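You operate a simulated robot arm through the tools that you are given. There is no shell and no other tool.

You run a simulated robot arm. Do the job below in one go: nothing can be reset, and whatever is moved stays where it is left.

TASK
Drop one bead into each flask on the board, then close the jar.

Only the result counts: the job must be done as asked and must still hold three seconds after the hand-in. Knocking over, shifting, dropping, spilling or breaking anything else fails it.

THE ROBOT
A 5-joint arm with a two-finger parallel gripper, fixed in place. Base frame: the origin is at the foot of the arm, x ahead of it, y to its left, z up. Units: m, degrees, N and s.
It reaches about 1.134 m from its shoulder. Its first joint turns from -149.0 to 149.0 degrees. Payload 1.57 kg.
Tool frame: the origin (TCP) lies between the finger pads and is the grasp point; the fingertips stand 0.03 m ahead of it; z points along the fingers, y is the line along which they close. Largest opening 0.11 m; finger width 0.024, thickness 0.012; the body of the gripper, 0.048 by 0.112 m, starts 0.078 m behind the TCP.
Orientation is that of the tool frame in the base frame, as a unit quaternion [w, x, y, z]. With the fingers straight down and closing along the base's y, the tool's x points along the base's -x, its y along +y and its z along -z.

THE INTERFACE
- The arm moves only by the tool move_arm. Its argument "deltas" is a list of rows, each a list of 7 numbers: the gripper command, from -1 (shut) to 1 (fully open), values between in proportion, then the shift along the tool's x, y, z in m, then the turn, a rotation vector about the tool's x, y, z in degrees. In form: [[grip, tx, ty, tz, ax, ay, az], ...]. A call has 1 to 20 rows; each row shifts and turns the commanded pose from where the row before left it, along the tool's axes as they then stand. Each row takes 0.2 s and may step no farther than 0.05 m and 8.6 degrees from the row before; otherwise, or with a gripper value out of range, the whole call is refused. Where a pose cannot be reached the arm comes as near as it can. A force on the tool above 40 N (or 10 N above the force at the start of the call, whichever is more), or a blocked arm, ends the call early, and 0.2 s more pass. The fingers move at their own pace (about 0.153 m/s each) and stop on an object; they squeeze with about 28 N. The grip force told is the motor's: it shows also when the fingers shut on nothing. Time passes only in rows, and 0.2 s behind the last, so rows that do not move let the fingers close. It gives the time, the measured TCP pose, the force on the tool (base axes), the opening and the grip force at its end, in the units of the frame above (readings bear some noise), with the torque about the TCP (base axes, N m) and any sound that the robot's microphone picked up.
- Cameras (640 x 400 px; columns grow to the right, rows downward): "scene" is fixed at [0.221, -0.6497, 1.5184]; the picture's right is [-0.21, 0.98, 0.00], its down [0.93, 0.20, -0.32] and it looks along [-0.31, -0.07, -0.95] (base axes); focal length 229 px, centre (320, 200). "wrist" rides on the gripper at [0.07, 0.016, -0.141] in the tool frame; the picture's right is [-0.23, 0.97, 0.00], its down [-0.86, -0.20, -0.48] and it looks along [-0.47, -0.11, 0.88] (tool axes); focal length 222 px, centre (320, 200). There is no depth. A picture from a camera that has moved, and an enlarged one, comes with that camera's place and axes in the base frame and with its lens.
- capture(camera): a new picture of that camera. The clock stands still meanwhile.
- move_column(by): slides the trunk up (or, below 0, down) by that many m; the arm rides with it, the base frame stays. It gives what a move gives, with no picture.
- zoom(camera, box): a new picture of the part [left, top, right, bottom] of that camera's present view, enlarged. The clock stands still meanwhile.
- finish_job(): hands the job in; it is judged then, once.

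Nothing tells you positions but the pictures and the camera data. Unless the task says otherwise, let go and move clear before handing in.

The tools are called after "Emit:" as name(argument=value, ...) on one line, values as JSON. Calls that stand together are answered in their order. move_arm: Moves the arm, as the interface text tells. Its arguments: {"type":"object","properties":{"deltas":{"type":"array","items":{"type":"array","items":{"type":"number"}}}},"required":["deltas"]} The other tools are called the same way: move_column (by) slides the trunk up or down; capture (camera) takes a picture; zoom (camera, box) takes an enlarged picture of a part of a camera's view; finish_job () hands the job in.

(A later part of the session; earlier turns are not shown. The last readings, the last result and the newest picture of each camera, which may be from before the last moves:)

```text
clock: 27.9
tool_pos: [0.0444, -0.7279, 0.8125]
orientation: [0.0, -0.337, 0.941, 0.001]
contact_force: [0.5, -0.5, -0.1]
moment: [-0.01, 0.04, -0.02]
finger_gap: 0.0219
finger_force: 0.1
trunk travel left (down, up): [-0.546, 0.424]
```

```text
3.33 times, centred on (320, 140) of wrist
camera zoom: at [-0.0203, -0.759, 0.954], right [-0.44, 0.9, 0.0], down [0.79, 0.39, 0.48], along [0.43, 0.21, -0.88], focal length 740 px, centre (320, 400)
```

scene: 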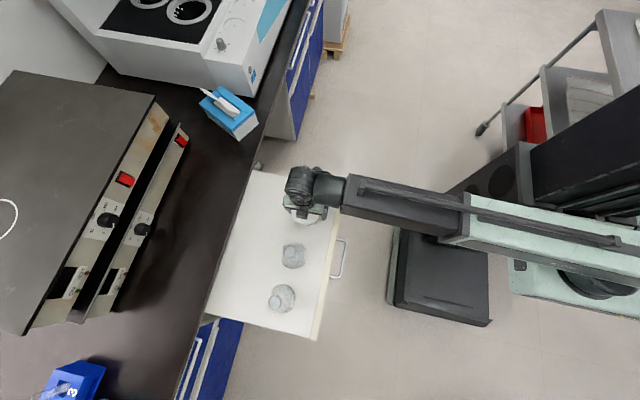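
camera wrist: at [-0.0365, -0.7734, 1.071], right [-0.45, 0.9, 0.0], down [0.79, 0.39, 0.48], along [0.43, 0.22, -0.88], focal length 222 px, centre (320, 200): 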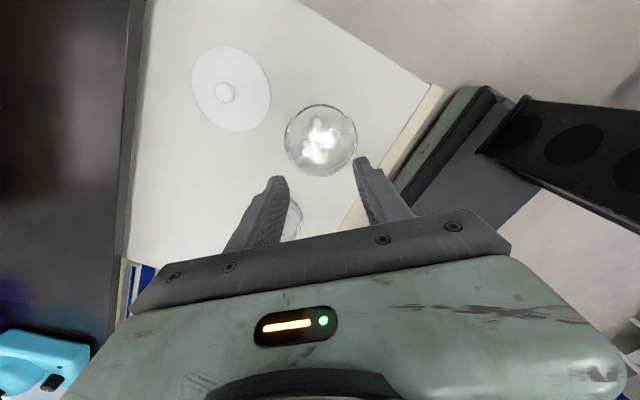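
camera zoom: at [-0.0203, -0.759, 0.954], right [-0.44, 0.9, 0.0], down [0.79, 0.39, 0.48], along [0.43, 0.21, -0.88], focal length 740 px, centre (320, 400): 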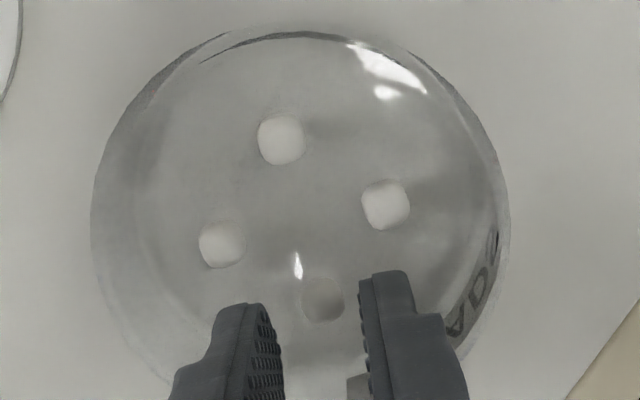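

Still centred and clear. I'll go down to bead level in two short steps.

Emit:
move_column(by=-0.012)

Emit:
zoom(camera="wrist", box=[260, 80, 380, 200])

```text
clock: 28.5
tool_pos: [0.0455, -0.7275, 0.8017]
orientation: [0.0, -0.339, 0.941, 0.002]
contact_force: [0.6, -0.4, 0.3]
moment: [-0.01, 0.0, 0.01]
finger_gap: 0.0218
finger_force: 0.0
trunk travel left (down, up): [-0.534, 0.436]
```

```text
3.33 times, centred on (320, 140) of wrist
camera zoom: at [-0.0203, -0.759, 0.942], right [-0.44, 0.9, 0.0], down [0.79, 0.39, 0.48], along [0.43, 0.21, -0.88], focal length 740 px, centre (320, 400)
```

zoom: 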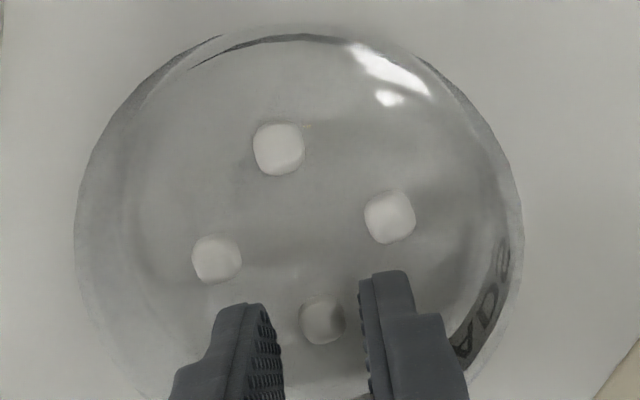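

Emit:
move_column(by=-0.004)

Emit:
zoom(camera="wrist", box=[260, 80, 380, 200])

```text
clock: 29.0
tool_pos: [0.0459, -0.7279, 0.7973]
orientation: [0.0, -0.338, 0.941, 0.001]
contact_force: [0.2, 0.6, 0.6]
moment: [0.02, 0.0, 0.05]
finger_gap: 0.022
finger_force: 0.1
trunk travel left (down, up): [-0.53, 0.44]
```

```text
3.33 times, centred on (320, 140) of wrist
camera zoom: at [-0.0203, -0.759, 0.938], right [-0.44, 0.9, 0.0], down [0.79, 0.39, 0.48], along [0.43, 0.21, -0.88], focal length 740 px, centre (320, 400)
```

zoom: 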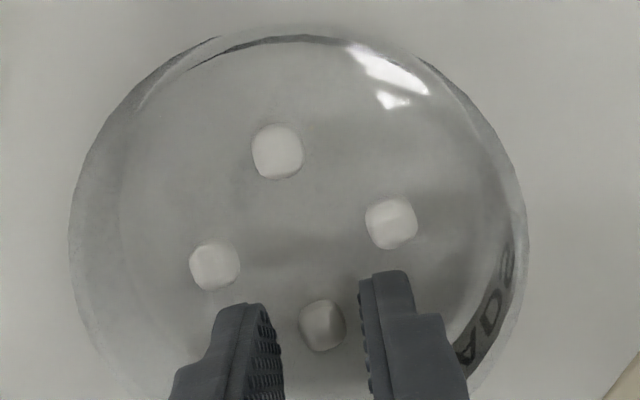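

The bead sits exactly at the fingertip centre, so I'll close.

Emit:
move_arm(deltas=[[-0.75, 0, 0, 0, 0, 0, 0], [-0.85, 0, 0, 0, 0, 0, 0], [-1, 0, 0, 0, 0, 0, 0], [-1, 0, 0, 0, 0, 0, 0]])

Emit:
zoom(camera="wrist", box=[260, 80, 380, 200])

```text
clock: 30.0
tool_pos: [0.0446, -0.7275, 0.7971]
orientation: [0.0, -0.338, 0.941, 0.002]
contact_force: [-0.5, 0.9, -0.3]
moment: [-0.02, -0.01, 0.05]
finger_gap: 0.0059
finger_force: 26.2
trunk travel left (down, up): [-0.53, 0.44]
```

```text
3.33 times, centred on (320, 140) of wrist
camera zoom: at [-0.0203, -0.759, 0.938], right [-0.44, 0.9, 0.0], down [0.79, 0.39, 0.48], along [0.43, 0.21, -0.88], focal length 740 px, centre (320, 400)
```

zoom: 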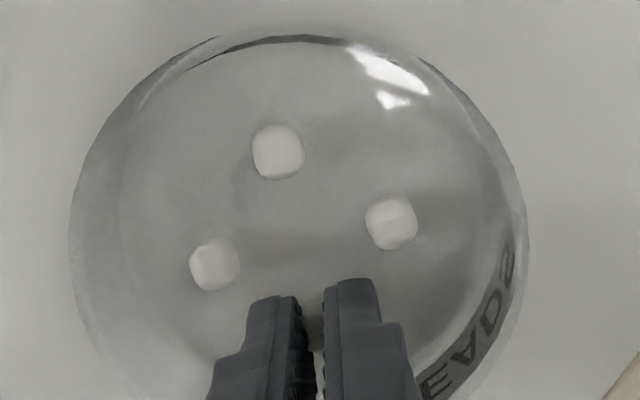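

The gap is 5.9 mm, smaller than I expected. I'll give it a moment and look between the fingers.

Emit:
move_arm(deltas=[[-1, 0, 0, 0, 0, 0, 0], [-1, 0, 0, 0, 0, 0, 0]])

Emit:
zoom(camera="wrist", box=[300, 150, 350, 190])

Emit:
zoom(camera="scene", box=[280, 190, 340, 230])

```text
clock: 30.6
tool_pos: [0.0437, -0.728, 0.7969]
orientation: [0.0, -0.338, 0.941, 0.001]
contact_force: [0.8, 0.3, 0.1]
moment: [0.02, -0.02, 0.0]
finger_gap: 0.0056
finger_force: 25.5
trunk travel left (down, up): [-0.53, 0.44]
```

```text
10.00 times, centred on (325, 170) of wrist
camera zoom: at [-0.0203, -0.759, 0.938], right [-0.44, 0.9, 0.0], down [0.79, 0.39, 0.48], along [0.43, 0.21, -0.88], focal length 2221 px, centre (270, 500)
```

zoom: 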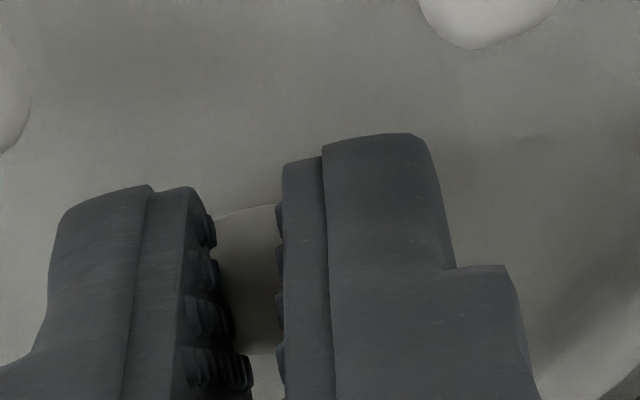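

```text
10.00 times, centred on (310, 210) of scene
camera zoom: at [0.221, -0.6497, 1.5184], right [-0.21, 0.98, 0.0], down [0.93, 0.2, -0.32], along [-0.31, -0.07, -0.95], focal length 2292 px, centre (420, 100)
```

zoom: 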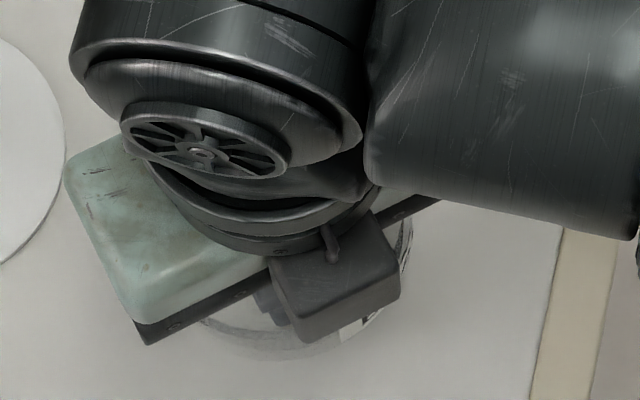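

The bead is between the fingers but looks soft: about 11.5 mm across, squeezed to 5.6 mm. I'll ease the grip to a gap of roughly 7.5 mm and watch the force, so as not to crush it.

Emit:
move_arm(deltas=[[-0.86, 0, 0, 0, 0, 0, 0], [-0.86, 0, 0, 0, 0, 0, 0]])

Emit:
zoom(camera="wrist", box=[300, 150, 350, 190])

```text
clock: 31.2
tool_pos: [0.046, -0.7278, 0.7956]
orientation: [0.0, -0.337, 0.941, 0.002]
contact_force: [-0.5, -0.7, -0.6]
moment: [-0.02, 0.0, 0.01]
finger_gap: 0.0091
finger_force: 16.2
trunk travel left (down, up): [-0.53, 0.44]
```

```text
10.00 times, centred on (325, 170) of wrist
camera zoom: at [-0.0203, -0.759, 0.938], right [-0.44, 0.9, 0.0], down [0.79, 0.39, 0.48], along [0.43, 0.21, -0.88], focal length 2221 px, centre (270, 500)
```

zoom: 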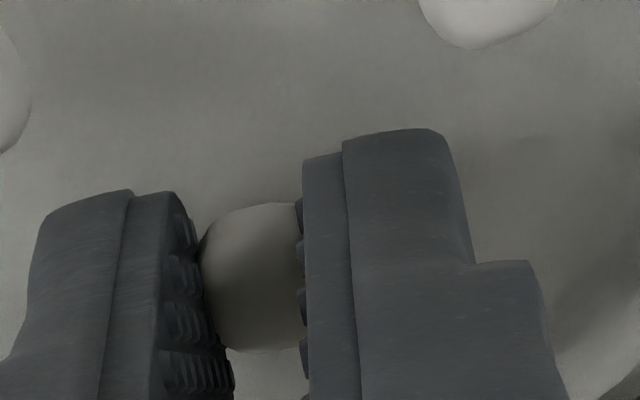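

The bead is springy and now held at 9 mm with about 16 N. I'll lift it out well above flask height.

Emit:
move_column(by=0.05)

Emit:
move_column(by=0.1)

Emit:
capture(camera="wrist")

Emit:
zoom(camera="wrist", box=[260, 80, 380, 200])

```text
clock: 32.2
tool_pos: [0.0454, -0.7288, 0.8467]
orientation: [0.0, -0.338, 0.941, 0.001]
contact_force: [0.5, 0.7, 0.7]
moment: [0.04, 0.01, -0.02]
finger_gap: 0.0095
finger_force: 7.8
trunk travel left (down, up): [-0.58, 0.39]
```

```text
clock: 33.5
tool_pos: [0.0458, -0.7281, 0.9477]
orientation: [0.001, -0.338, 0.941, 0.001]
contact_force: [0.7, 0.5, 0.2]
moment: [-0.02, 0.03, -0.02]
finger_gap: 0.0084
finger_force: 25.1
trunk travel left (down, up): [-0.68, 0.29]
```

```text
taken
camera wrist: at [-0.0203, -0.759, 1.088], right [-0.44, 0.9, 0.0], down [0.79, 0.39, 0.48], along [0.43, 0.21, -0.88], focal length 222 px, centre (320, 200)
```

wrist: 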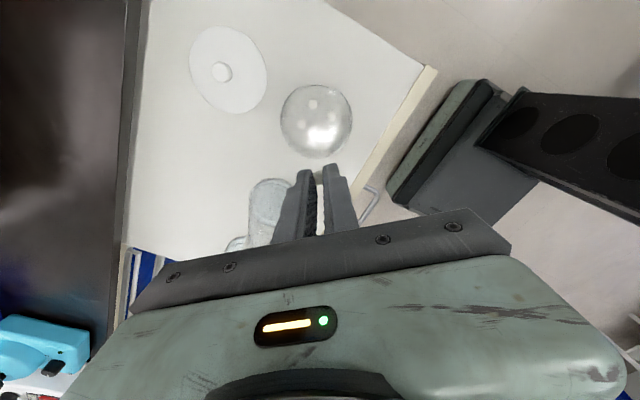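

```text
3.33 times, centred on (320, 140) of wrist
camera zoom: at [-0.0203, -0.759, 1.088], right [-0.44, 0.9, 0.0], down [0.79, 0.39, 0.48], along [0.43, 0.21, -0.88], focal length 740 px, centre (320, 400)
```

zoom: 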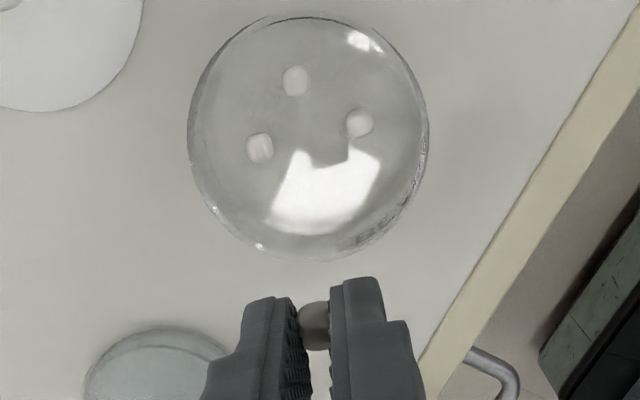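

The bead is held firmly and three are left in the jar. I'll move part-way toward the near flask, staying above it, to measure its mouth.

Emit:
move_arm(deltas=[[-0.86, -0.0176, -0.0232, 0, 0, 0, 0], [-0.86, -0.0176, -0.0232, 0, 0, 0, 0], [-0.86, -0.0176, -0.0232, 0, 0, 0, 0], [-0.86, 0, 0, 0, 0, 0, 0]])

Emit:
capture(camera="wrist")

Emit:
zoom(camera="scene", box=[250, 200, 350, 320])

```text
clock: 34.5
tool_pos: [0.1328, -0.7485, 0.9479]
orientation: [0.001, -0.337, 0.941, 0.001]
contact_force: [-0.5, 0.2, 0.1]
moment: [0.02, 0.01, -0.01]
finger_gap: 0.0083
finger_force: 24.5
trunk travel left (down, up): [-0.68, 0.29]
```

```text
taken
camera wrist: at [0.0662, -0.7793, 1.088], right [-0.44, 0.9, 0.0], down [0.79, 0.39, 0.48], along [0.43, 0.21, -0.88], focal length 222 px, centre (320, 200)
```

wrist: 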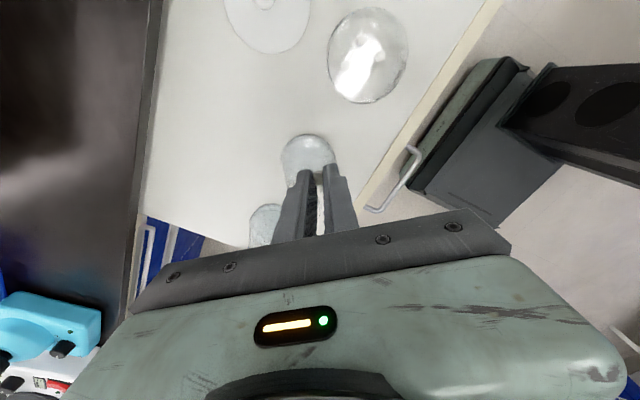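

```text
3.33 times, centred on (300, 260) of scene
camera zoom: at [0.221, -0.6497, 1.5184], right [-0.21, 0.98, 0.0], down [0.93, 0.2, -0.32], along [-0.31, -0.07, -0.95], focal length 764 px, centre (387, 0)
```

zoom: 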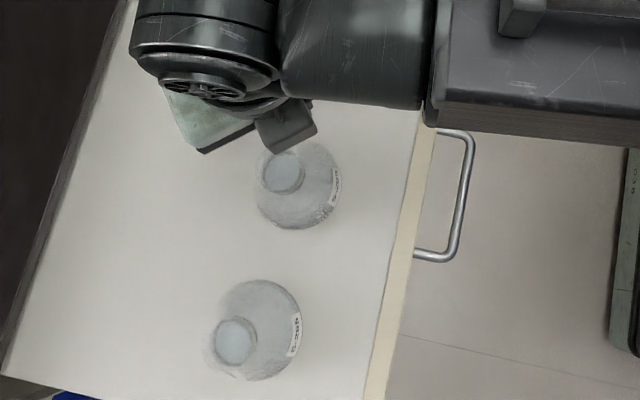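

I'll raise 5 cm for safety, then zoom on the near flask from both cameras to triangulate its mouth.

Emit:
move_column(by=0.05)

Emit:
zoom(camera="wrist", box=[270, 100, 370, 200])

Emit:
zoom(camera="scene", box=[270, 230, 320, 270])

Emit:
zoom(camera="scene", box=[260, 275, 310, 315])

```text
clock: 35.4
tool_pos: [0.1317, -0.7478, 0.9965]
orientation: [0.0, -0.338, 0.941, 0.001]
contact_force: [-0.4, -0.4, -0.4]
moment: [-0.03, -0.02, 0.02]
finger_gap: 0.009
finger_force: 16.0
trunk travel left (down, up): [-0.73, 0.24]
```

```text
4.00 times, centred on (320, 150) of wrist
camera zoom: at [0.0657, -0.7794, 1.138], right [-0.44, 0.9, 0.0], down [0.79, 0.39, 0.48], along [0.43, 0.21, -0.88], focal length 888 px, centre (320, 400)
```

zoom: 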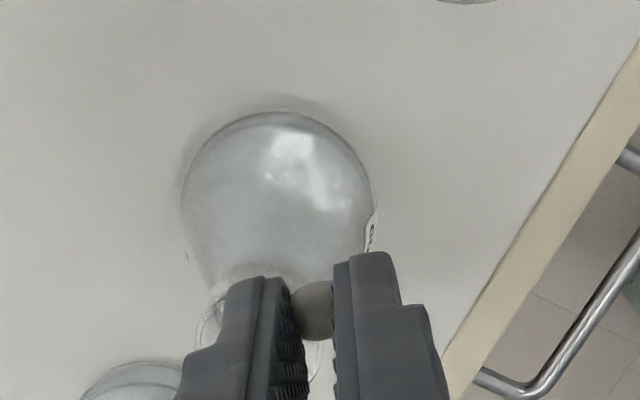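

```text
10.00 times, centred on (295, 250) of scene
camera zoom: at [0.221, -0.6497, 1.5184], right [-0.21, 0.98, 0.0], down [0.93, 0.2, -0.32], along [-0.31, -0.07, -0.95], focal length 2292 px, centre (570, -300)
```

zoom: 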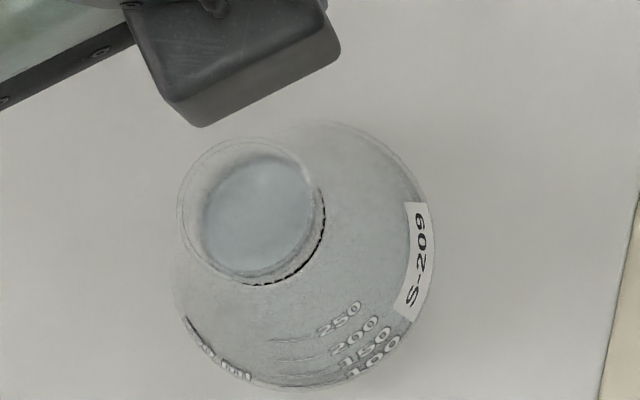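

```text
10.00 times, centred on (285, 295) of scene
camera zoom: at [0.221, -0.6497, 1.5184], right [-0.21, 0.98, 0.0], down [0.93, 0.2, -0.32], along [-0.31, -0.07, -0.95], focal length 2292 px, centre (670, -750)
```

zoom: 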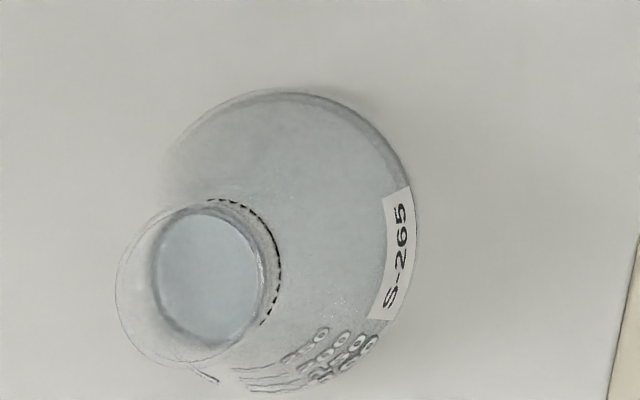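

The flasks are S-209 and S-265. Triangulating puts the near mouth at about (.174,-.747) and the far one at about (.306,-.751), with rims near z 0.90 and openings ~31 mm inside. I'll move the bead over the near mouth and check before lowering.

Emit:
move_arm(deltas=[[-0.86, -0.0162, -0.0134, 0, 0, 0, 0], [-0.86, -0.0162, -0.0134, 0, 0, 0, 0], [-0.86, 0, 0, 0, 0, 0, 0]])

Emit:
zoom(camera="wrist", box=[260, 80, 380, 200])

Emit:
zoom(camera="scene", box=[270, 220, 330, 270])

```text
clock: 36.2
tool_pos: [0.1721, -0.7492, 0.9979]
orientation: [0.0, -0.338, 0.941, 0.001]
contact_force: [0.1, -0.6, -0.1]
moment: [-0.01, 0.01, 0.0]
finger_gap: 0.0087
finger_force: 15.4
trunk travel left (down, up): [-0.73, 0.24]
```

```text
3.33 times, centred on (320, 140) of wrist
camera zoom: at [0.1074, -0.7803, 1.138], right [-0.44, 0.9, 0.0], down [0.79, 0.39, 0.48], along [0.43, 0.21, -0.88], focal length 740 px, centre (320, 400)
```

zoom: 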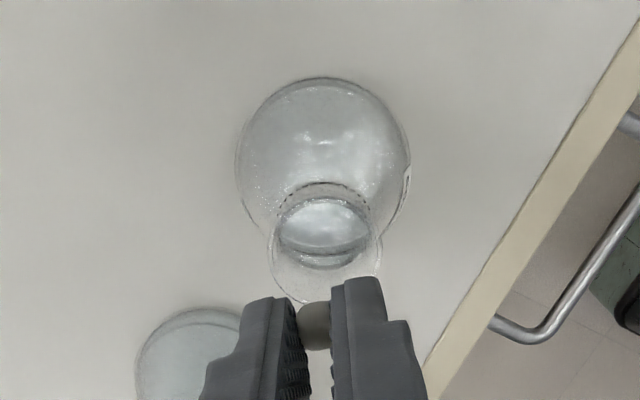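

```text
8.00 times, centred on (300, 245) of scene
camera zoom: at [0.221, -0.6497, 1.5184], right [-0.21, 0.98, 0.0], down [0.93, 0.2, -0.32], along [-0.31, -0.07, -0.95], focal length 1834 px, centre (480, -160)
```

zoom: 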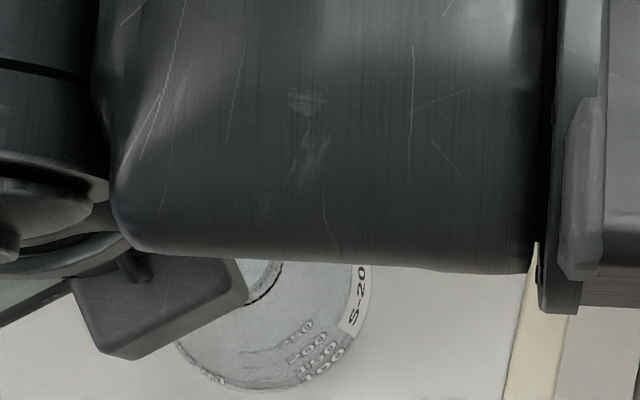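

The bead is within 2 mm of the mouth axis. I'll nudge over and lower to about 2 cm above the rim.

Emit:
move_arm(deltas=[[-0.86, -0.0018, 0, 0, 0, 0, 0], [-0.86, 0, 0, 0, 0, 0, 0]])

Emit:
move_column(by=-0.04)

Emit:
zoom(camera="wrist", box=[260, 80, 380, 200])

Emit:
zoom(camera="scene", box=[270, 220, 330, 270])

```text
clock: 36.8
tool_pos: [0.1742, -0.7476, 0.9961]
orientation: [0.0, -0.337, 0.941, 0.001]
contact_force: [1.2, 0.1, -0.3]
moment: [0.02, -0.03, 0.02]
finger_gap: 0.0087
finger_force: 15.9
trunk travel left (down, up): [-0.73, 0.24]
```

```text
clock: 37.6
tool_pos: [0.174, -0.7472, 0.9571]
orientation: [0.0, -0.338, 0.941, 0.001]
contact_force: [0.2, -1.3, -0.4]
moment: [-0.01, -0.01, -0.02]
finger_gap: 0.0086
finger_force: 23.9
trunk travel left (down, up): [-0.69, 0.28]
```

```text
3.33 times, centred on (320, 140) of wrist
camera zoom: at [0.1088, -0.7788, 1.098], right [-0.44, 0.9, 0.0], down [0.79, 0.39, 0.48], along [0.43, 0.21, -0.88], focal length 740 px, centre (320, 400)
```

zoom: 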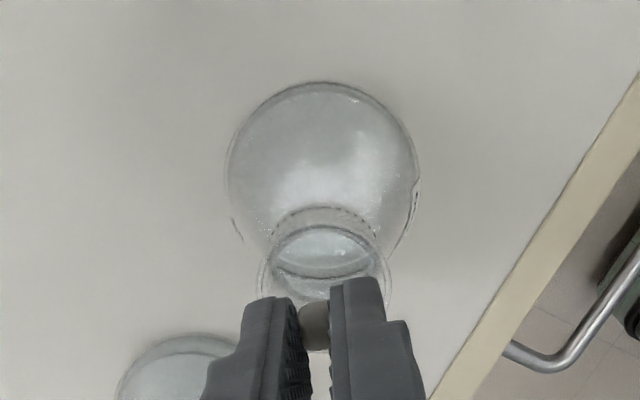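

```text
8.00 times, centred on (300, 245) of scene
camera zoom: at [0.221, -0.6497, 1.5184], right [-0.21, 0.98, 0.0], down [0.93, 0.2, -0.32], along [-0.31, -0.07, -0.95], focal length 1834 px, centre (480, -160)
```

zoom: 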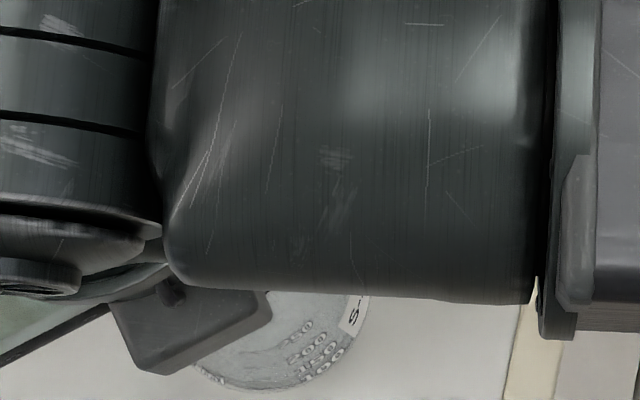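

The lip is centred under the bead to within about 2 mm. I'll shift 2 mm in tool y, lower another 1 cm and look again.

Emit:
move_arm(deltas=[[-0.86, 0, 0.0018, 0, 0, 0, 0], [-0.86, 0, 0, 0, 0, 0, 0]])

Emit:
move_column(by=-0.01)

Emit:
zoom(camera="wrist", box=[280, 120, 360, 200])

```text
clock: 38.2
tool_pos: [0.1722, -0.7464, 0.9576]
orientation: [0.0, -0.339, 0.941, 0.001]
contact_force: [0.2, 0.4, 1.0]
moment: [-0.01, -0.01, 0.0]
finger_gap: 0.0083
finger_force: 24.6
trunk travel left (down, up): [-0.69, 0.28]
```

```text
clock: 38.8
tool_pos: [0.1737, -0.7466, 0.9474]
orientation: [0.001, -0.338, 0.941, 0.002]
contact_force: [-0.1, -0.7, 0.3]
moment: [-0.01, 0.02, -0.02]
finger_gap: 0.0084
finger_force: 23.9
trunk travel left (down, up): [-0.68, 0.29]
```

```text
5.00 times, centred on (320, 160) of wrist
camera zoom: at [0.1079, -0.7775, 1.088], right [-0.44, 0.9, 0.0], down [0.79, 0.39, 0.48], along [0.43, 0.21, -0.88], focal length 1111 px, centre (320, 400)
```

zoom: 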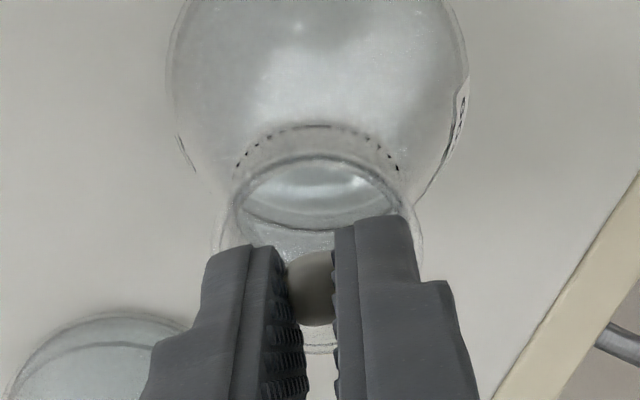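

The bead is centred over the mouth and about 1 cm above the rim, so I'll release it.

Emit:
move_arm(deltas=[[-0.6, 0, 0, 0, 0, 0, 0], [-0.5, 0, 0, 0, 0, 0, 0], [-0.5, 0, 0, 0, 0, 0, 0], [-0.5, 0, 0, 0, 0, 0, 0]])

Emit:
zoom(camera="wrist", box=[260, 80, 380, 200])

Emit:
zoom(camera="scene", box=[260, 220, 350, 280])

```text
clock: 39.8
tool_pos: [0.1733, -0.7466, 0.9472]
orientation: [0.0, -0.338, 0.941, 0.001]
contact_force: [-0.4, -0.2, -0.1]
moment: [0.0, 0.01, 0.04]
finger_gap: 0.0276
finger_force: 0.1
trunk travel left (down, up): [-0.68, 0.29]
```

```text
3.33 times, centred on (320, 140) of wrist
camera zoom: at [0.1079, -0.7776, 1.088], right [-0.44, 0.9, 0.0], down [0.79, 0.39, 0.48], along [0.43, 0.21, -0.88], focal length 740 px, centre (320, 400)
```

zoom: 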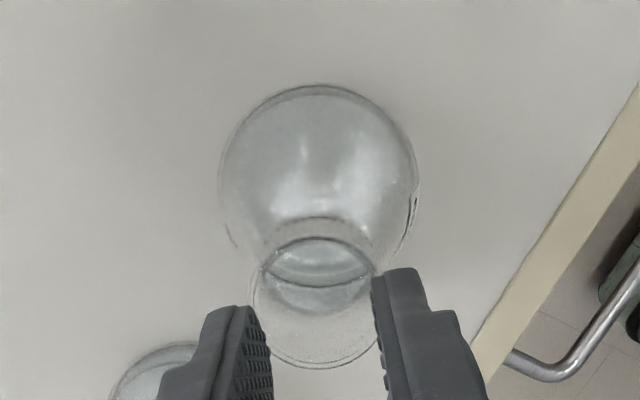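

```text
6.67 times, centred on (305, 250) of scene
camera zoom: at [0.221, -0.6497, 1.5184], right [-0.21, 0.98, 0.0], down [0.93, 0.2, -0.32], along [-0.31, -0.07, -0.95], focal length 1528 px, centre (420, -133)
```

zoom: 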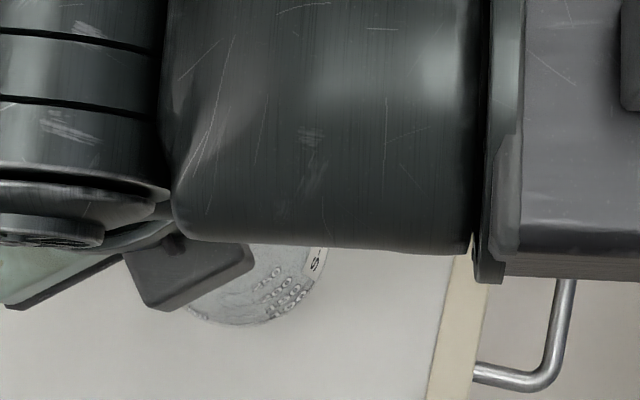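

The bead has left the fingers. I'll rise, move back over the jar and check the flask from the scene camera.

Emit:
move_column(by=0.05)

Emit:
move_arm(deltas=[[-0.5, 0.0325, 0.0238, 0, 0, 0, 0], [-0.5, 0.0325, 0.0238, 0, 0, 0, 0], [-0.5, 0.0325, 0.0238, 0, 0, 0, 0], [-0.5, 0.0325, 0.0238, 0, 0, 0, 0], [-0.6, 0, 0, 0, 0, 0, 0]])

Emit:
zoom(camera="scene", box=[270, 230, 320, 270])

Emit:
zoom(camera="scene", box=[200, 160, 360, 350])

Emit:
zoom(camera="wrist", box=[250, 70, 370, 190])

```text
clock: 40.7
tool_pos: [0.1726, -0.7461, 0.997]
orientation: [0.001, -0.338, 0.941, 0.002]
contact_force: [0.4, 0.5, -0.1]
moment: [-0.02, -0.01, -0.02]
finger_gap: 0.0274
finger_force: 0.1
trunk travel left (down, up): [-0.73, 0.24]
```

```text
clock: 41.9
tool_pos: [0.011, -0.7556, 0.9965]
orientation: [0.001, -0.337, 0.941, 0.001]
contact_force: [0.2, -0.3, 0.0]
moment: [0.0, 0.01, 0.01]
finger_gap: 0.0219
finger_force: 0.0
trunk travel left (down, up): [-0.73, 0.24]
```

```text
10.00 times, centred on (295, 250) of scene
camera zoom: at [0.221, -0.6497, 1.5184], right [-0.21, 0.98, 0.0], down [0.93, 0.2, -0.32], along [-0.31, -0.07, -0.95], focal length 2292 px, centre (570, -300)
```

zoom: 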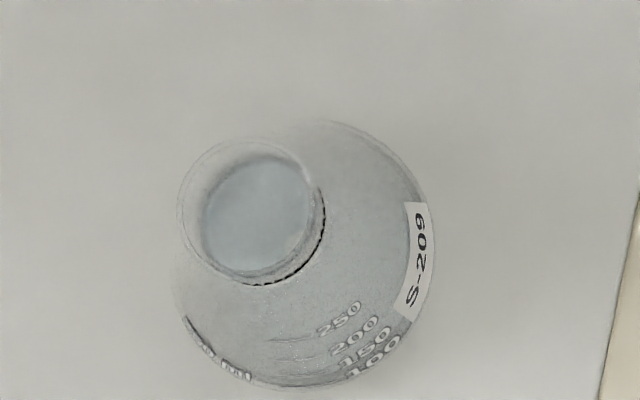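

```text
2.11 times, centred on (280, 255) of scene
camera zoom: at [0.221, -0.6497, 1.5184], right [-0.21, 0.98, 0.0], down [0.93, 0.2, -0.32], along [-0.31, -0.07, -0.95], focal length 483 px, centre (404, 84)
```

zoom: 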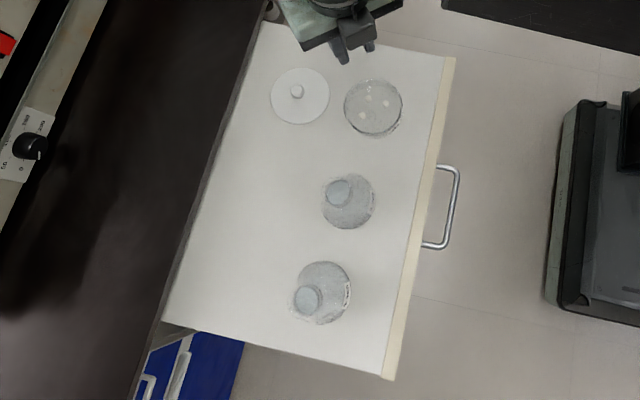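

```text
3.33 times, centred on (310, 130) of wrist
camera zoom: at [-0.0546, -0.788, 1.138], right [-0.44, 0.9, 0.0], down [0.79, 0.39, 0.48], along [0.43, 0.21, -0.88], focal length 740 px, centre (353, 433)
```

zoom: 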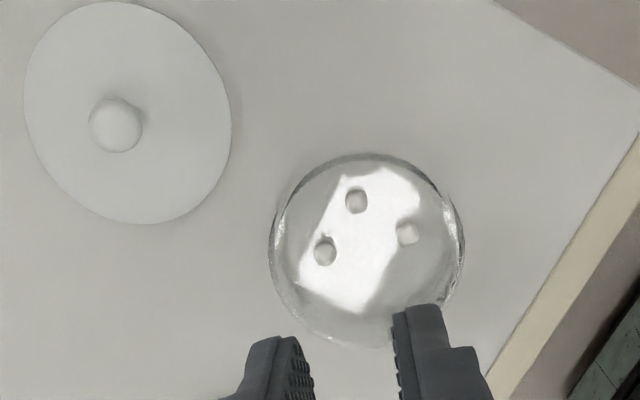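

No bead is lying on the board, three remain in the jar, and I'll confirm the one in the flask from above later. The tool is lined up with bead A, so I'll lower toward it.

Emit:
move_arm(deltas=[[-0.6, -0.001, 0.0005, 0, 0, 0, 0], [-0.6, 0, 0, 0, 0, 0, 0]])

Emit:
move_column(by=-0.15)

Emit:
zoom(camera="wrist", box=[260, 80, 380, 200])

```text
clock: 42.5
tool_pos: [0.0113, -0.7558, 0.9972]
orientation: [0.001, -0.338, 0.941, 0.001]
contact_force: [-0.2, -0.2, -0.5]
moment: [0.03, -0.01, 0.01]
finger_gap: 0.0223
finger_force: 0.1
trunk travel left (down, up): [-0.73, 0.24]
```

```text
clock: 44.3
tool_pos: [0.0123, -0.7549, 0.8473]
orientation: [0.001, -0.338, 0.941, 0.0]
contact_force: [-0.4, -0.1, 0.3]
moment: [0.03, 0.02, -0.04]
finger_gap: 0.0222
finger_force: 0.1
trunk travel left (down, up): [-0.58, 0.39]
```

```text
3.33 times, centred on (320, 140) of wrist
camera zoom: at [-0.0534, -0.7869, 0.9881], right [-0.44, 0.9, 0.0], down [0.79, 0.39, 0.48], along [0.43, 0.21, -0.88], focal length 740 px, centre (320, 400)
```

zoom: 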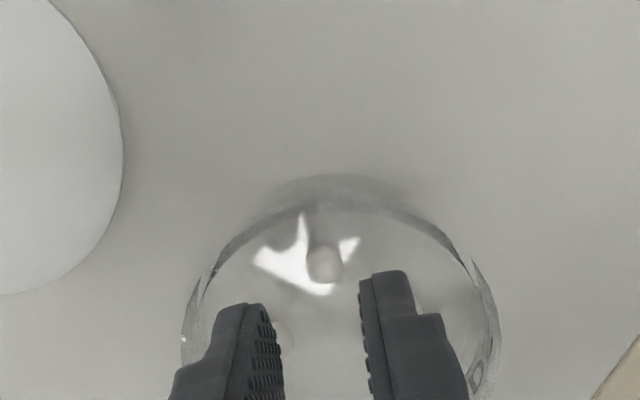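

Bead A is centred. I'll lower into the jar in steps, to the same trunk height as for D.

Emit:
move_column(by=-0.035)

Emit:
zoom(camera="wrist", box=[260, 80, 380, 200])

```text
clock: 45.1
tool_pos: [0.011, -0.7552, 0.8127]
orientation: [0.0, -0.337, 0.941, 0.002]
contact_force: [0.2, -0.4, 1.1]
moment: [-0.01, -0.02, -0.01]
finger_gap: 0.0222
finger_force: 0.1
trunk travel left (down, up): [-0.545, 0.425]
```

```text
3.33 times, centred on (320, 140) of wrist
camera zoom: at [-0.0534, -0.7869, 0.953], right [-0.44, 0.9, 0.0], down [0.79, 0.39, 0.48], along [0.43, 0.21, -0.88], focal length 740 px, centre (320, 400)
```

zoom: 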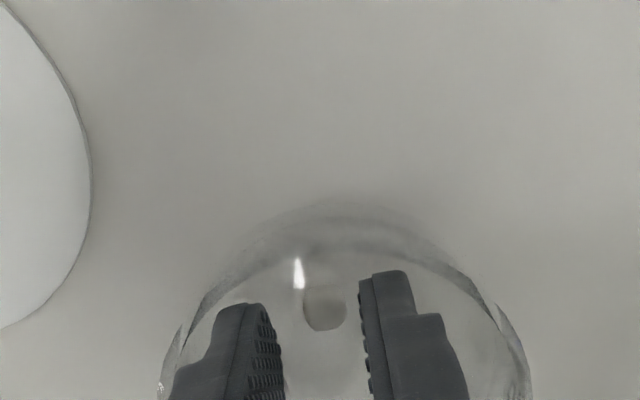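

Emit:
move_column(by=-0.011)

Emit:
move_column(by=-0.004)

Emit:
zoom(camera="wrist", box=[260, 80, 380, 200])

```text
clock: 45.7
tool_pos: [0.0112, -0.7562, 0.8002]
orientation: [0.001, -0.337, 0.941, 0.001]
contact_force: [-0.2, -0.3, 0.6]
moment: [-0.02, -0.03, 0.0]
finger_gap: 0.0224
finger_force: 0.1
trunk travel left (down, up): [-0.534, 0.436]
```

```text
clock: 46.2
tool_pos: [0.0125, -0.7555, 0.797]
orientation: [0.001, -0.337, 0.941, 0.001]
contact_force: [0.1, 0.7, -0.2]
moment: [0.0, 0.0, -0.04]
finger_gap: 0.022
finger_force: 0.0
trunk travel left (down, up): [-0.53, 0.44]
```

```text
3.33 times, centred on (320, 140) of wrist
camera zoom: at [-0.0534, -0.7869, 0.938], right [-0.44, 0.9, 0.0], down [0.79, 0.39, 0.48], along [0.43, 0.21, -0.88], focal length 740 px, centre (320, 400)
```

zoom: 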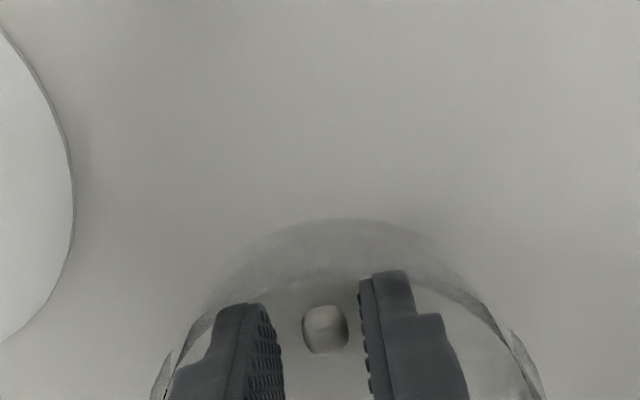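

The bead is centred at the tips and nothing is touching. I'll close to the same gentle setting.

Emit:
move_arm(deltas=[[-0.75, 0, 0, 0, 0, 0, 0], [-0.82, 0, 0, 0, 0, 0, 0], [-0.87, 0, 0, 0, 0, 0, 0], [-0.87, 0, 0, 0, 0, 0, 0]])

Emit:
zoom(camera="wrist", box=[290, 140, 350, 190])

```text
clock: 47.2
tool_pos: [0.0101, -0.7558, 0.7969]
orientation: [0.001, -0.338, 0.941, 0.001]
contact_force: [0.4, 0.3, 0.0]
moment: [-0.05, 0.0, -0.01]
finger_gap: 0.0084
finger_force: 24.7
trunk travel left (down, up): [-0.53, 0.44]
```

```text
8.00 times, centred on (320, 165) of wrist
camera zoom: at [-0.0534, -0.7869, 0.938], right [-0.44, 0.9, 0.0], down [0.79, 0.39, 0.48], along [0.43, 0.21, -0.88], focal length 1777 px, centre (320, 480)
```

zoom: 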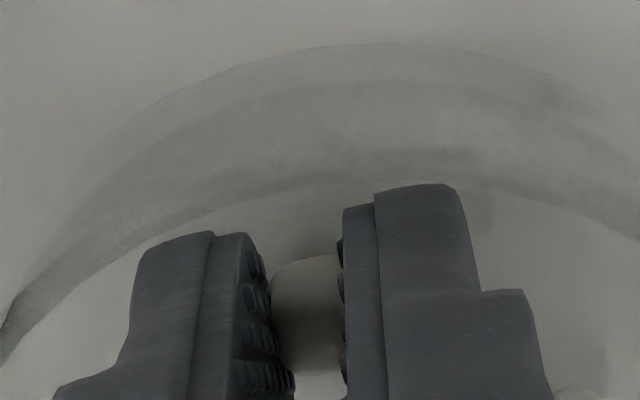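

Bead A is gripped at 8.4 mm. I'll lift it straight out.

Emit:
move_column(by=0.05)

Emit:
move_column(by=0.15)

Emit:
zoom(camera="wrist", box=[250, 70, 370, 190])

```text
clock: 48.1
tool_pos: [0.0115, -0.7552, 0.8467]
orientation: [0.001, -0.337, 0.941, 0.002]
contact_force: [-0.5, -0.1, -0.5]
moment: [0.0, 0.01, 0.01]
finger_gap: 0.0091
finger_force: 8.3
trunk travel left (down, up): [-0.58, 0.39]
```

```text
clock: 49.9
tool_pos: [0.0121, -0.756, 0.9967]
orientation: [0.001, -0.338, 0.941, 0.001]
contact_force: [0.3, 0.3, -0.4]
moment: [0.02, 0.01, 0.0]
finger_gap: 0.0086
finger_force: 1.5
trunk travel left (down, up): [-0.73, 0.24]
```

```text
3.33 times, centred on (310, 130) of wrist
camera zoom: at [-0.0535, -0.787, 1.138], right [-0.44, 0.9, 0.0], down [0.79, 0.39, 0.48], along [0.43, 0.21, -0.88], focal length 740 px, centre (353, 433)
```

zoom: 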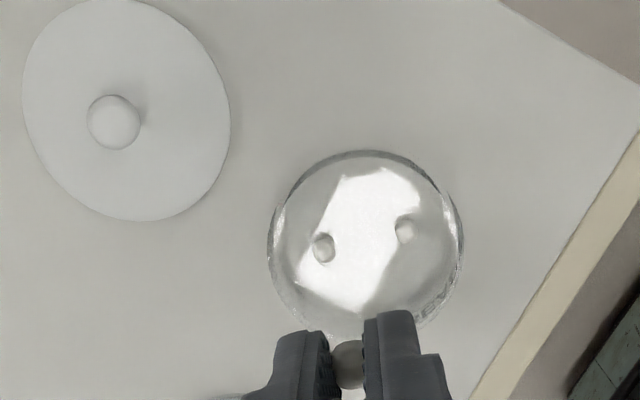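

The bead is out and two remain. On the way to the far flask I'll stop where the wrist camera sits above S-209 and check for the first bead. I'll also firm the grip slightly.

Emit:
move_arm(deltas=[[-0.9, 0, 0, 0, 0, 0, 0], [-0.9, -0.0337, -0.0189, 0, 0, 0, 0], [-0.9, -0.0337, -0.0189, 0, 0, 0, 0], [-0.9, -0.0337, -0.0189, 0, 0, 0, 0], [-0.9, -0.0337, -0.0189, 0, 0, 0, 0], [-0.9, -0.0337, -0.0189, 0, 0, 0, 0], [-0.9, -0.0337, -0.0189, 0, 0, 0, 0], [-0.9, 0, 0, 0, 0, 0, 0]])

Emit:
capture(camera="wrist")

Emit:
zoom(camera="wrist", box=[270, 30, 370, 120])

```text
clock: 51.7
tool_pos: [0.2417, -0.714, 0.9969]
orientation: [0.001, -0.338, 0.941, 0.002]
contact_force: [0.8, -0.1, 0.4]
moment: [0.01, -0.01, 0.02]
finger_gap: 0.0076
finger_force: 1.6
trunk travel left (down, up): [-0.73, 0.24]
```

```text
taken
camera wrist: at [0.1759, -0.7454, 1.138], right [-0.44, 0.9, 0.0], down [0.79, 0.39, 0.48], along [0.43, 0.21, -0.88], focal length 222 px, centre (320, 200)
```

wrist: 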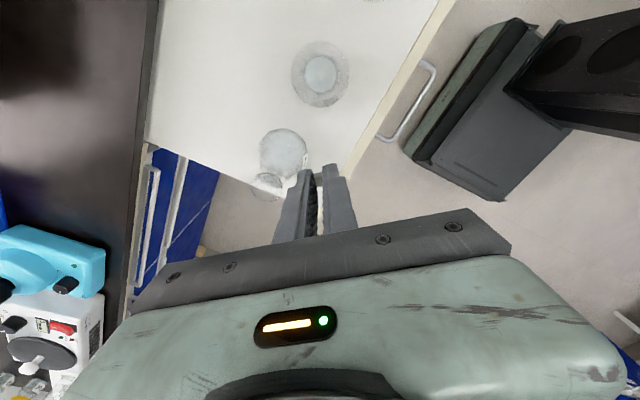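

```text
4.44 times, centred on (320, 75) of wrist
camera zoom: at [0.1759, -0.7454, 1.138], right [-0.44, 0.9, 0.0], down [0.79, 0.39, 0.48], along [0.43, 0.21, -0.88], focal length 987 px, centre (320, 756)
```

zoom: 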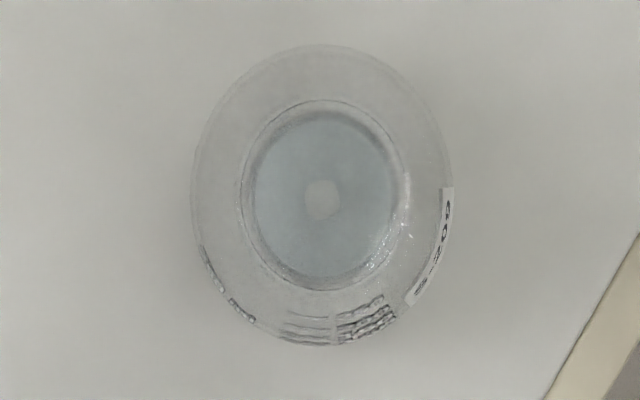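

The first bead is visible inside S-209. Next I'll go over the mouth of the far flask.

Emit:
move_arm(deltas=[[-0.92, -0.0084, -0.0233, 0, 0, 0, 0], [-0.92, -0.0084, -0.0233, 0, 0, 0, 0], [-0.92, -0.0084, -0.0233, 0, 0, 0, 0], [-0.92, 0, 0, 0, 0, 0, 0]])

Emit:
zoom(camera="wrist", box=[260, 80, 380, 200])

Emit:
capture(camera="scene")

```text
clock: 52.7
tool_pos: [0.3042, -0.7511, 0.9956]
orientation: [0.001, -0.338, 0.941, 0.001]
contact_force: [0.1, 0.4, -0.5]
moment: [-0.03, -0.01, 0.0]
finger_gap: 0.0057
finger_force: 25.9
trunk travel left (down, up): [-0.73, 0.24]
```

```text
3.33 times, centred on (320, 140) of wrist
camera zoom: at [0.2387, -0.7831, 1.138], right [-0.44, 0.9, 0.0], down [0.79, 0.39, 0.48], along [0.43, 0.21, -0.88], focal length 740 px, centre (320, 400)
```

zoom: 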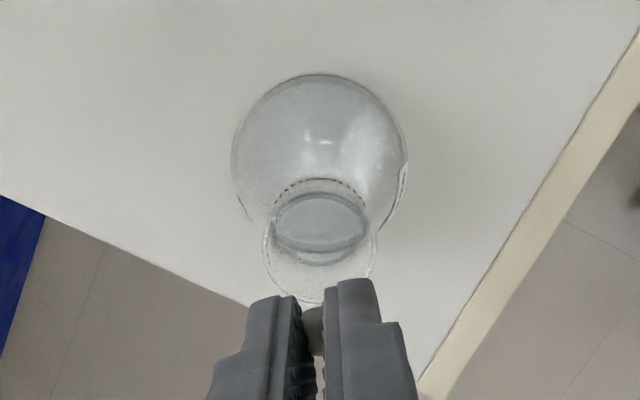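

```text
taken
```

scene: 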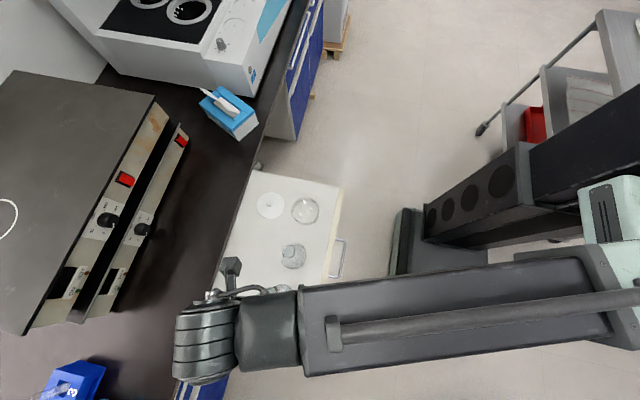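

The mouth is within 1 mm of the bead axis. I'll lower 4 cm and check.

Emit:
move_column(by=-0.04)

Emit:
zoom(camera="wrist", box=[260, 80, 380, 200])

```text
clock: 53.5
tool_pos: [0.3045, -0.7508, 0.9561]
orientation: [0.0, -0.338, 0.941, 0.002]
contact_force: [-1.1, -0.5, -0.7]
moment: [-0.01, 0.0, 0.0]
finger_gap: 0.0058
finger_force: 25.9
trunk travel left (down, up): [-0.69, 0.28]
```

```text
3.33 times, centred on (320, 140) of wrist
camera zoom: at [0.2382, -0.7831, 1.098], right [-0.44, 0.9, 0.0], down [0.79, 0.39, 0.48], along [0.43, 0.21, -0.88], focal length 740 px, centre (320, 400)
```

zoom: 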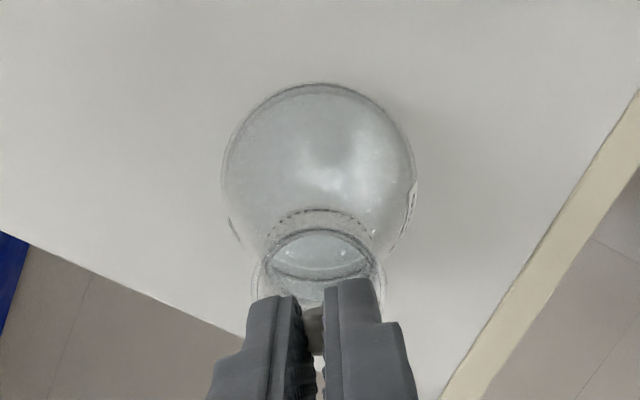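

Still centred. I'll lower the last 1 cm, look, then release.

Emit:
move_column(by=-0.01)

Emit:
zoom(camera="wrist", box=[280, 120, 360, 200])

```text
clock: 54.1
tool_pos: [0.3043, -0.7516, 0.9464]
orientation: [0.001, -0.338, 0.941, 0.0]
contact_force: [-0.6, -0.3, 0.3]
moment: [0.06, 0.0, 0.0]
finger_gap: 0.006
finger_force: 25.5
trunk travel left (down, up): [-0.68, 0.29]
```

```text
5.00 times, centred on (320, 160) of wrist
camera zoom: at [0.2383, -0.7831, 1.088], right [-0.44, 0.9, 0.0], down [0.79, 0.39, 0.48], along [0.43, 0.21, -0.88], focal length 1111 px, centre (320, 400)
```

zoom: 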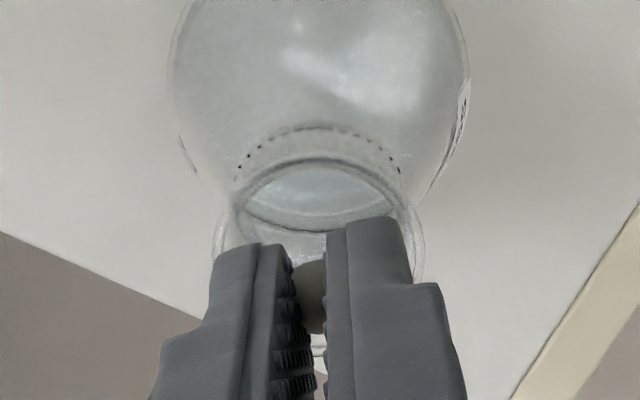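

Emit:
move_arm(deltas=[[-0.86, 0, 0, 0, 0, 0, 0], [-0.6, 0, 0, 0, 0, 0, 0], [-0.5, 0, 0, 0, 0, 0, 0], [-0.5, 0, 0, 0, 0, 0, 0], [-0.5, 0, 0, 0, 0, 0, 0]])

Emit:
move_column(by=0.05)

Emit:
zoom(camera="wrist", box=[260, 80, 380, 200])

```text
clock: 55.3
tool_pos: [0.3048, -0.7517, 0.9466]
orientation: [0.001, -0.338, 0.941, 0.0]
contact_force: [0.2, -0.1, 0.2]
moment: [0.02, -0.02, 0.0]
finger_gap: 0.0274
finger_force: 0.1
trunk travel left (down, up): [-0.68, 0.29]
```

```text
clock: 56.2
tool_pos: [0.3035, -0.7516, 0.9963]
orientation: [0.001, -0.338, 0.941, 0.001]
contact_force: [-0.1, -0.1, 0.3]
moment: [-0.01, 0.0, -0.02]
finger_gap: 0.0276
finger_force: 0.1
trunk travel left (down, up): [-0.73, 0.24]
```

```text
3.33 times, centred on (320, 140) of wrist
camera zoom: at [0.2383, -0.7831, 1.138], right [-0.44, 0.9, 0.0], down [0.79, 0.39, 0.48], along [0.43, 0.21, -0.88], focal length 740 px, centre (320, 400)
```

zoom: 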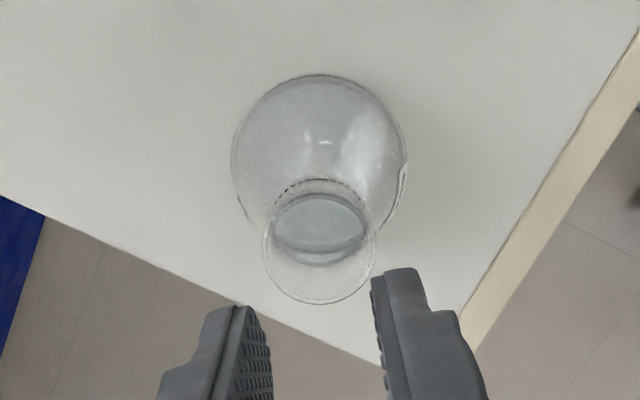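

The fingers are empty. I'll shift so that the camera is above S-265 and confirm the bead is inside.

Emit:
move_arm(deltas=[[-0.5, -0.035, -0.008, 0, 0, 0, 0], [-0.5, -0.035, -0.008, 0, 0, 0, 0], [-0.5, 0, 0, 0, 0, 0, 0]])

Emit:
zoom(camera="wrist", box=[270, 30, 370, 120])

```text
clock: 57.0
tool_pos: [0.3671, -0.7192, 0.997]
orientation: [0.001, -0.337, 0.941, 0.001]
contact_force: [-0.7, 0.9, 0.4]
moment: [0.0, -0.02, 0.03]
finger_gap: 0.0276
finger_force: 0.0
trunk travel left (down, up): [-0.73, 0.24]
```

```text
4.44 times, centred on (320, 75) of wrist
camera zoom: at [0.3026, -0.7513, 1.1381], right [-0.44, 0.9, 0.0], down [0.79, 0.39, 0.48], along [0.43, 0.21, -0.88], focal length 987 px, centre (320, 756)
```

zoom: 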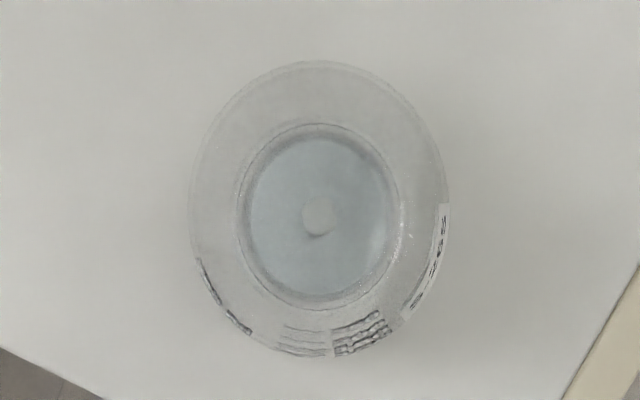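

Both flasks now hold one bead. I'll travel back over the lid, staying high, and undo the spin.

Emit:
move_arm(deltas=[[-0.5, 0.03938, 0.01144, 0, 0, 0, 0], [-0.5, 0.03938, 0.01144, 0, 0, 0, 0], [-0.5, 0.03938, 0.01144, 0, 0, 0, 0], [-0.5, 0.03938, 0.01144, 0, 0, 0, 0], [-0.5, 0.03938, 0.01144, 0, 0, 0, 0], [-0.5, 0.03938, 0.01144, 0, 0, 0, 0], [-0.5, 0.03938, 0.01144, 0, 0, 0, 0], [-0.5, 0.03938, 0.01144, 0, 0, 0, 0], [-0.5, 0.03938, 0.01144, 0, 0, 0, 0], [0, 0, 0, 0, 0, 0, 7.9], [0, 0, 0, 0, 0, 0, 7.9], [0, 0, 0, 0, 0, 0, 7.9], [0, 0, 0, 0, 0, 0, 7.9], [0, 0, 0, 0, 0, 0, 7.9], [0, 0, 0, 0, 0, 0, 0]])

Emit:
capture(camera="wrist")

Emit:
zoom(camera="wrist", box=[260, 80, 380, 200])

Emit:
zoom(camera="scene", box=[200, 160, 360, 350])

```text
clock: 60.2
tool_pos: [0.03, -0.8651, 0.9974]
orientation: [0.0, 0.001, 1.0, 0.001]
contact_force: [0.8, 0.0, 0.1]
moment: [0.0, 0.01, 0.02]
finger_gap: 0.0549
finger_force: 0.0
trunk travel left (down, up): [-0.73, 0.24]
```

```text
taken
camera wrist: at [-0.0418, -0.8491, 1.1381], right [0.23, 0.97, 0.0], down [0.85, -0.2, 0.48], along [0.47, -0.11, -0.88], focal length 222 px, centre (320, 200)
```

wrist: 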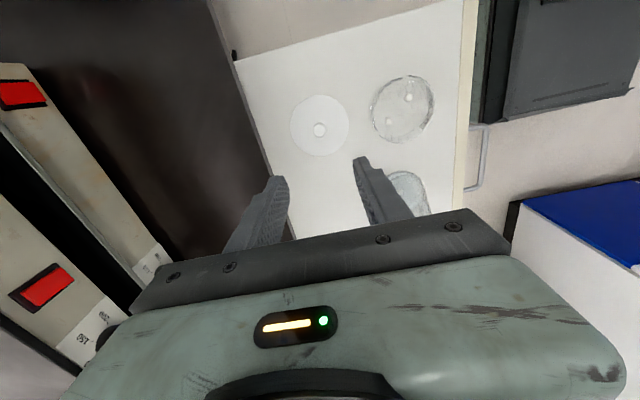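

```text
3.33 times, centred on (320, 140) of wrist
camera zoom: at [-0.0418, -0.8491, 1.1381], right [0.23, 0.97, 0.0], down [0.85, -0.2, 0.48], along [0.47, -0.11, -0.88], focal length 740 px, centre (320, 400)
```

zoom: 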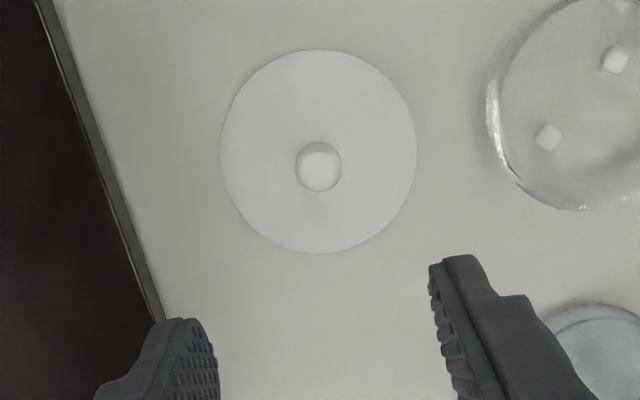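

```text
2.11 times, centred on (280, 255) of scene
camera zoom: at [0.221, -0.6497, 1.5184], right [-0.21, 0.98, 0.0], down [0.93, 0.2, -0.32], along [-0.31, -0.07, -0.95], focal length 483 px, centre (404, 84)
```

zoom: 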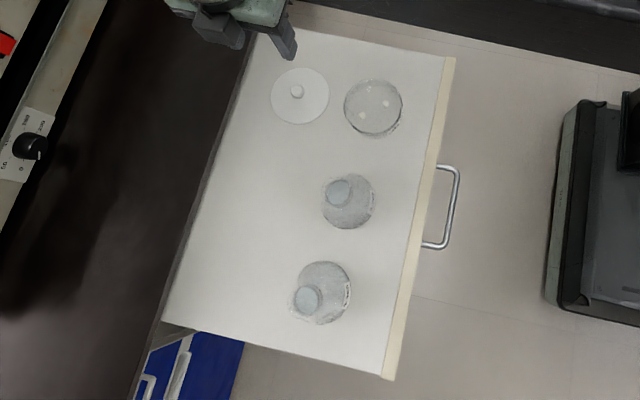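

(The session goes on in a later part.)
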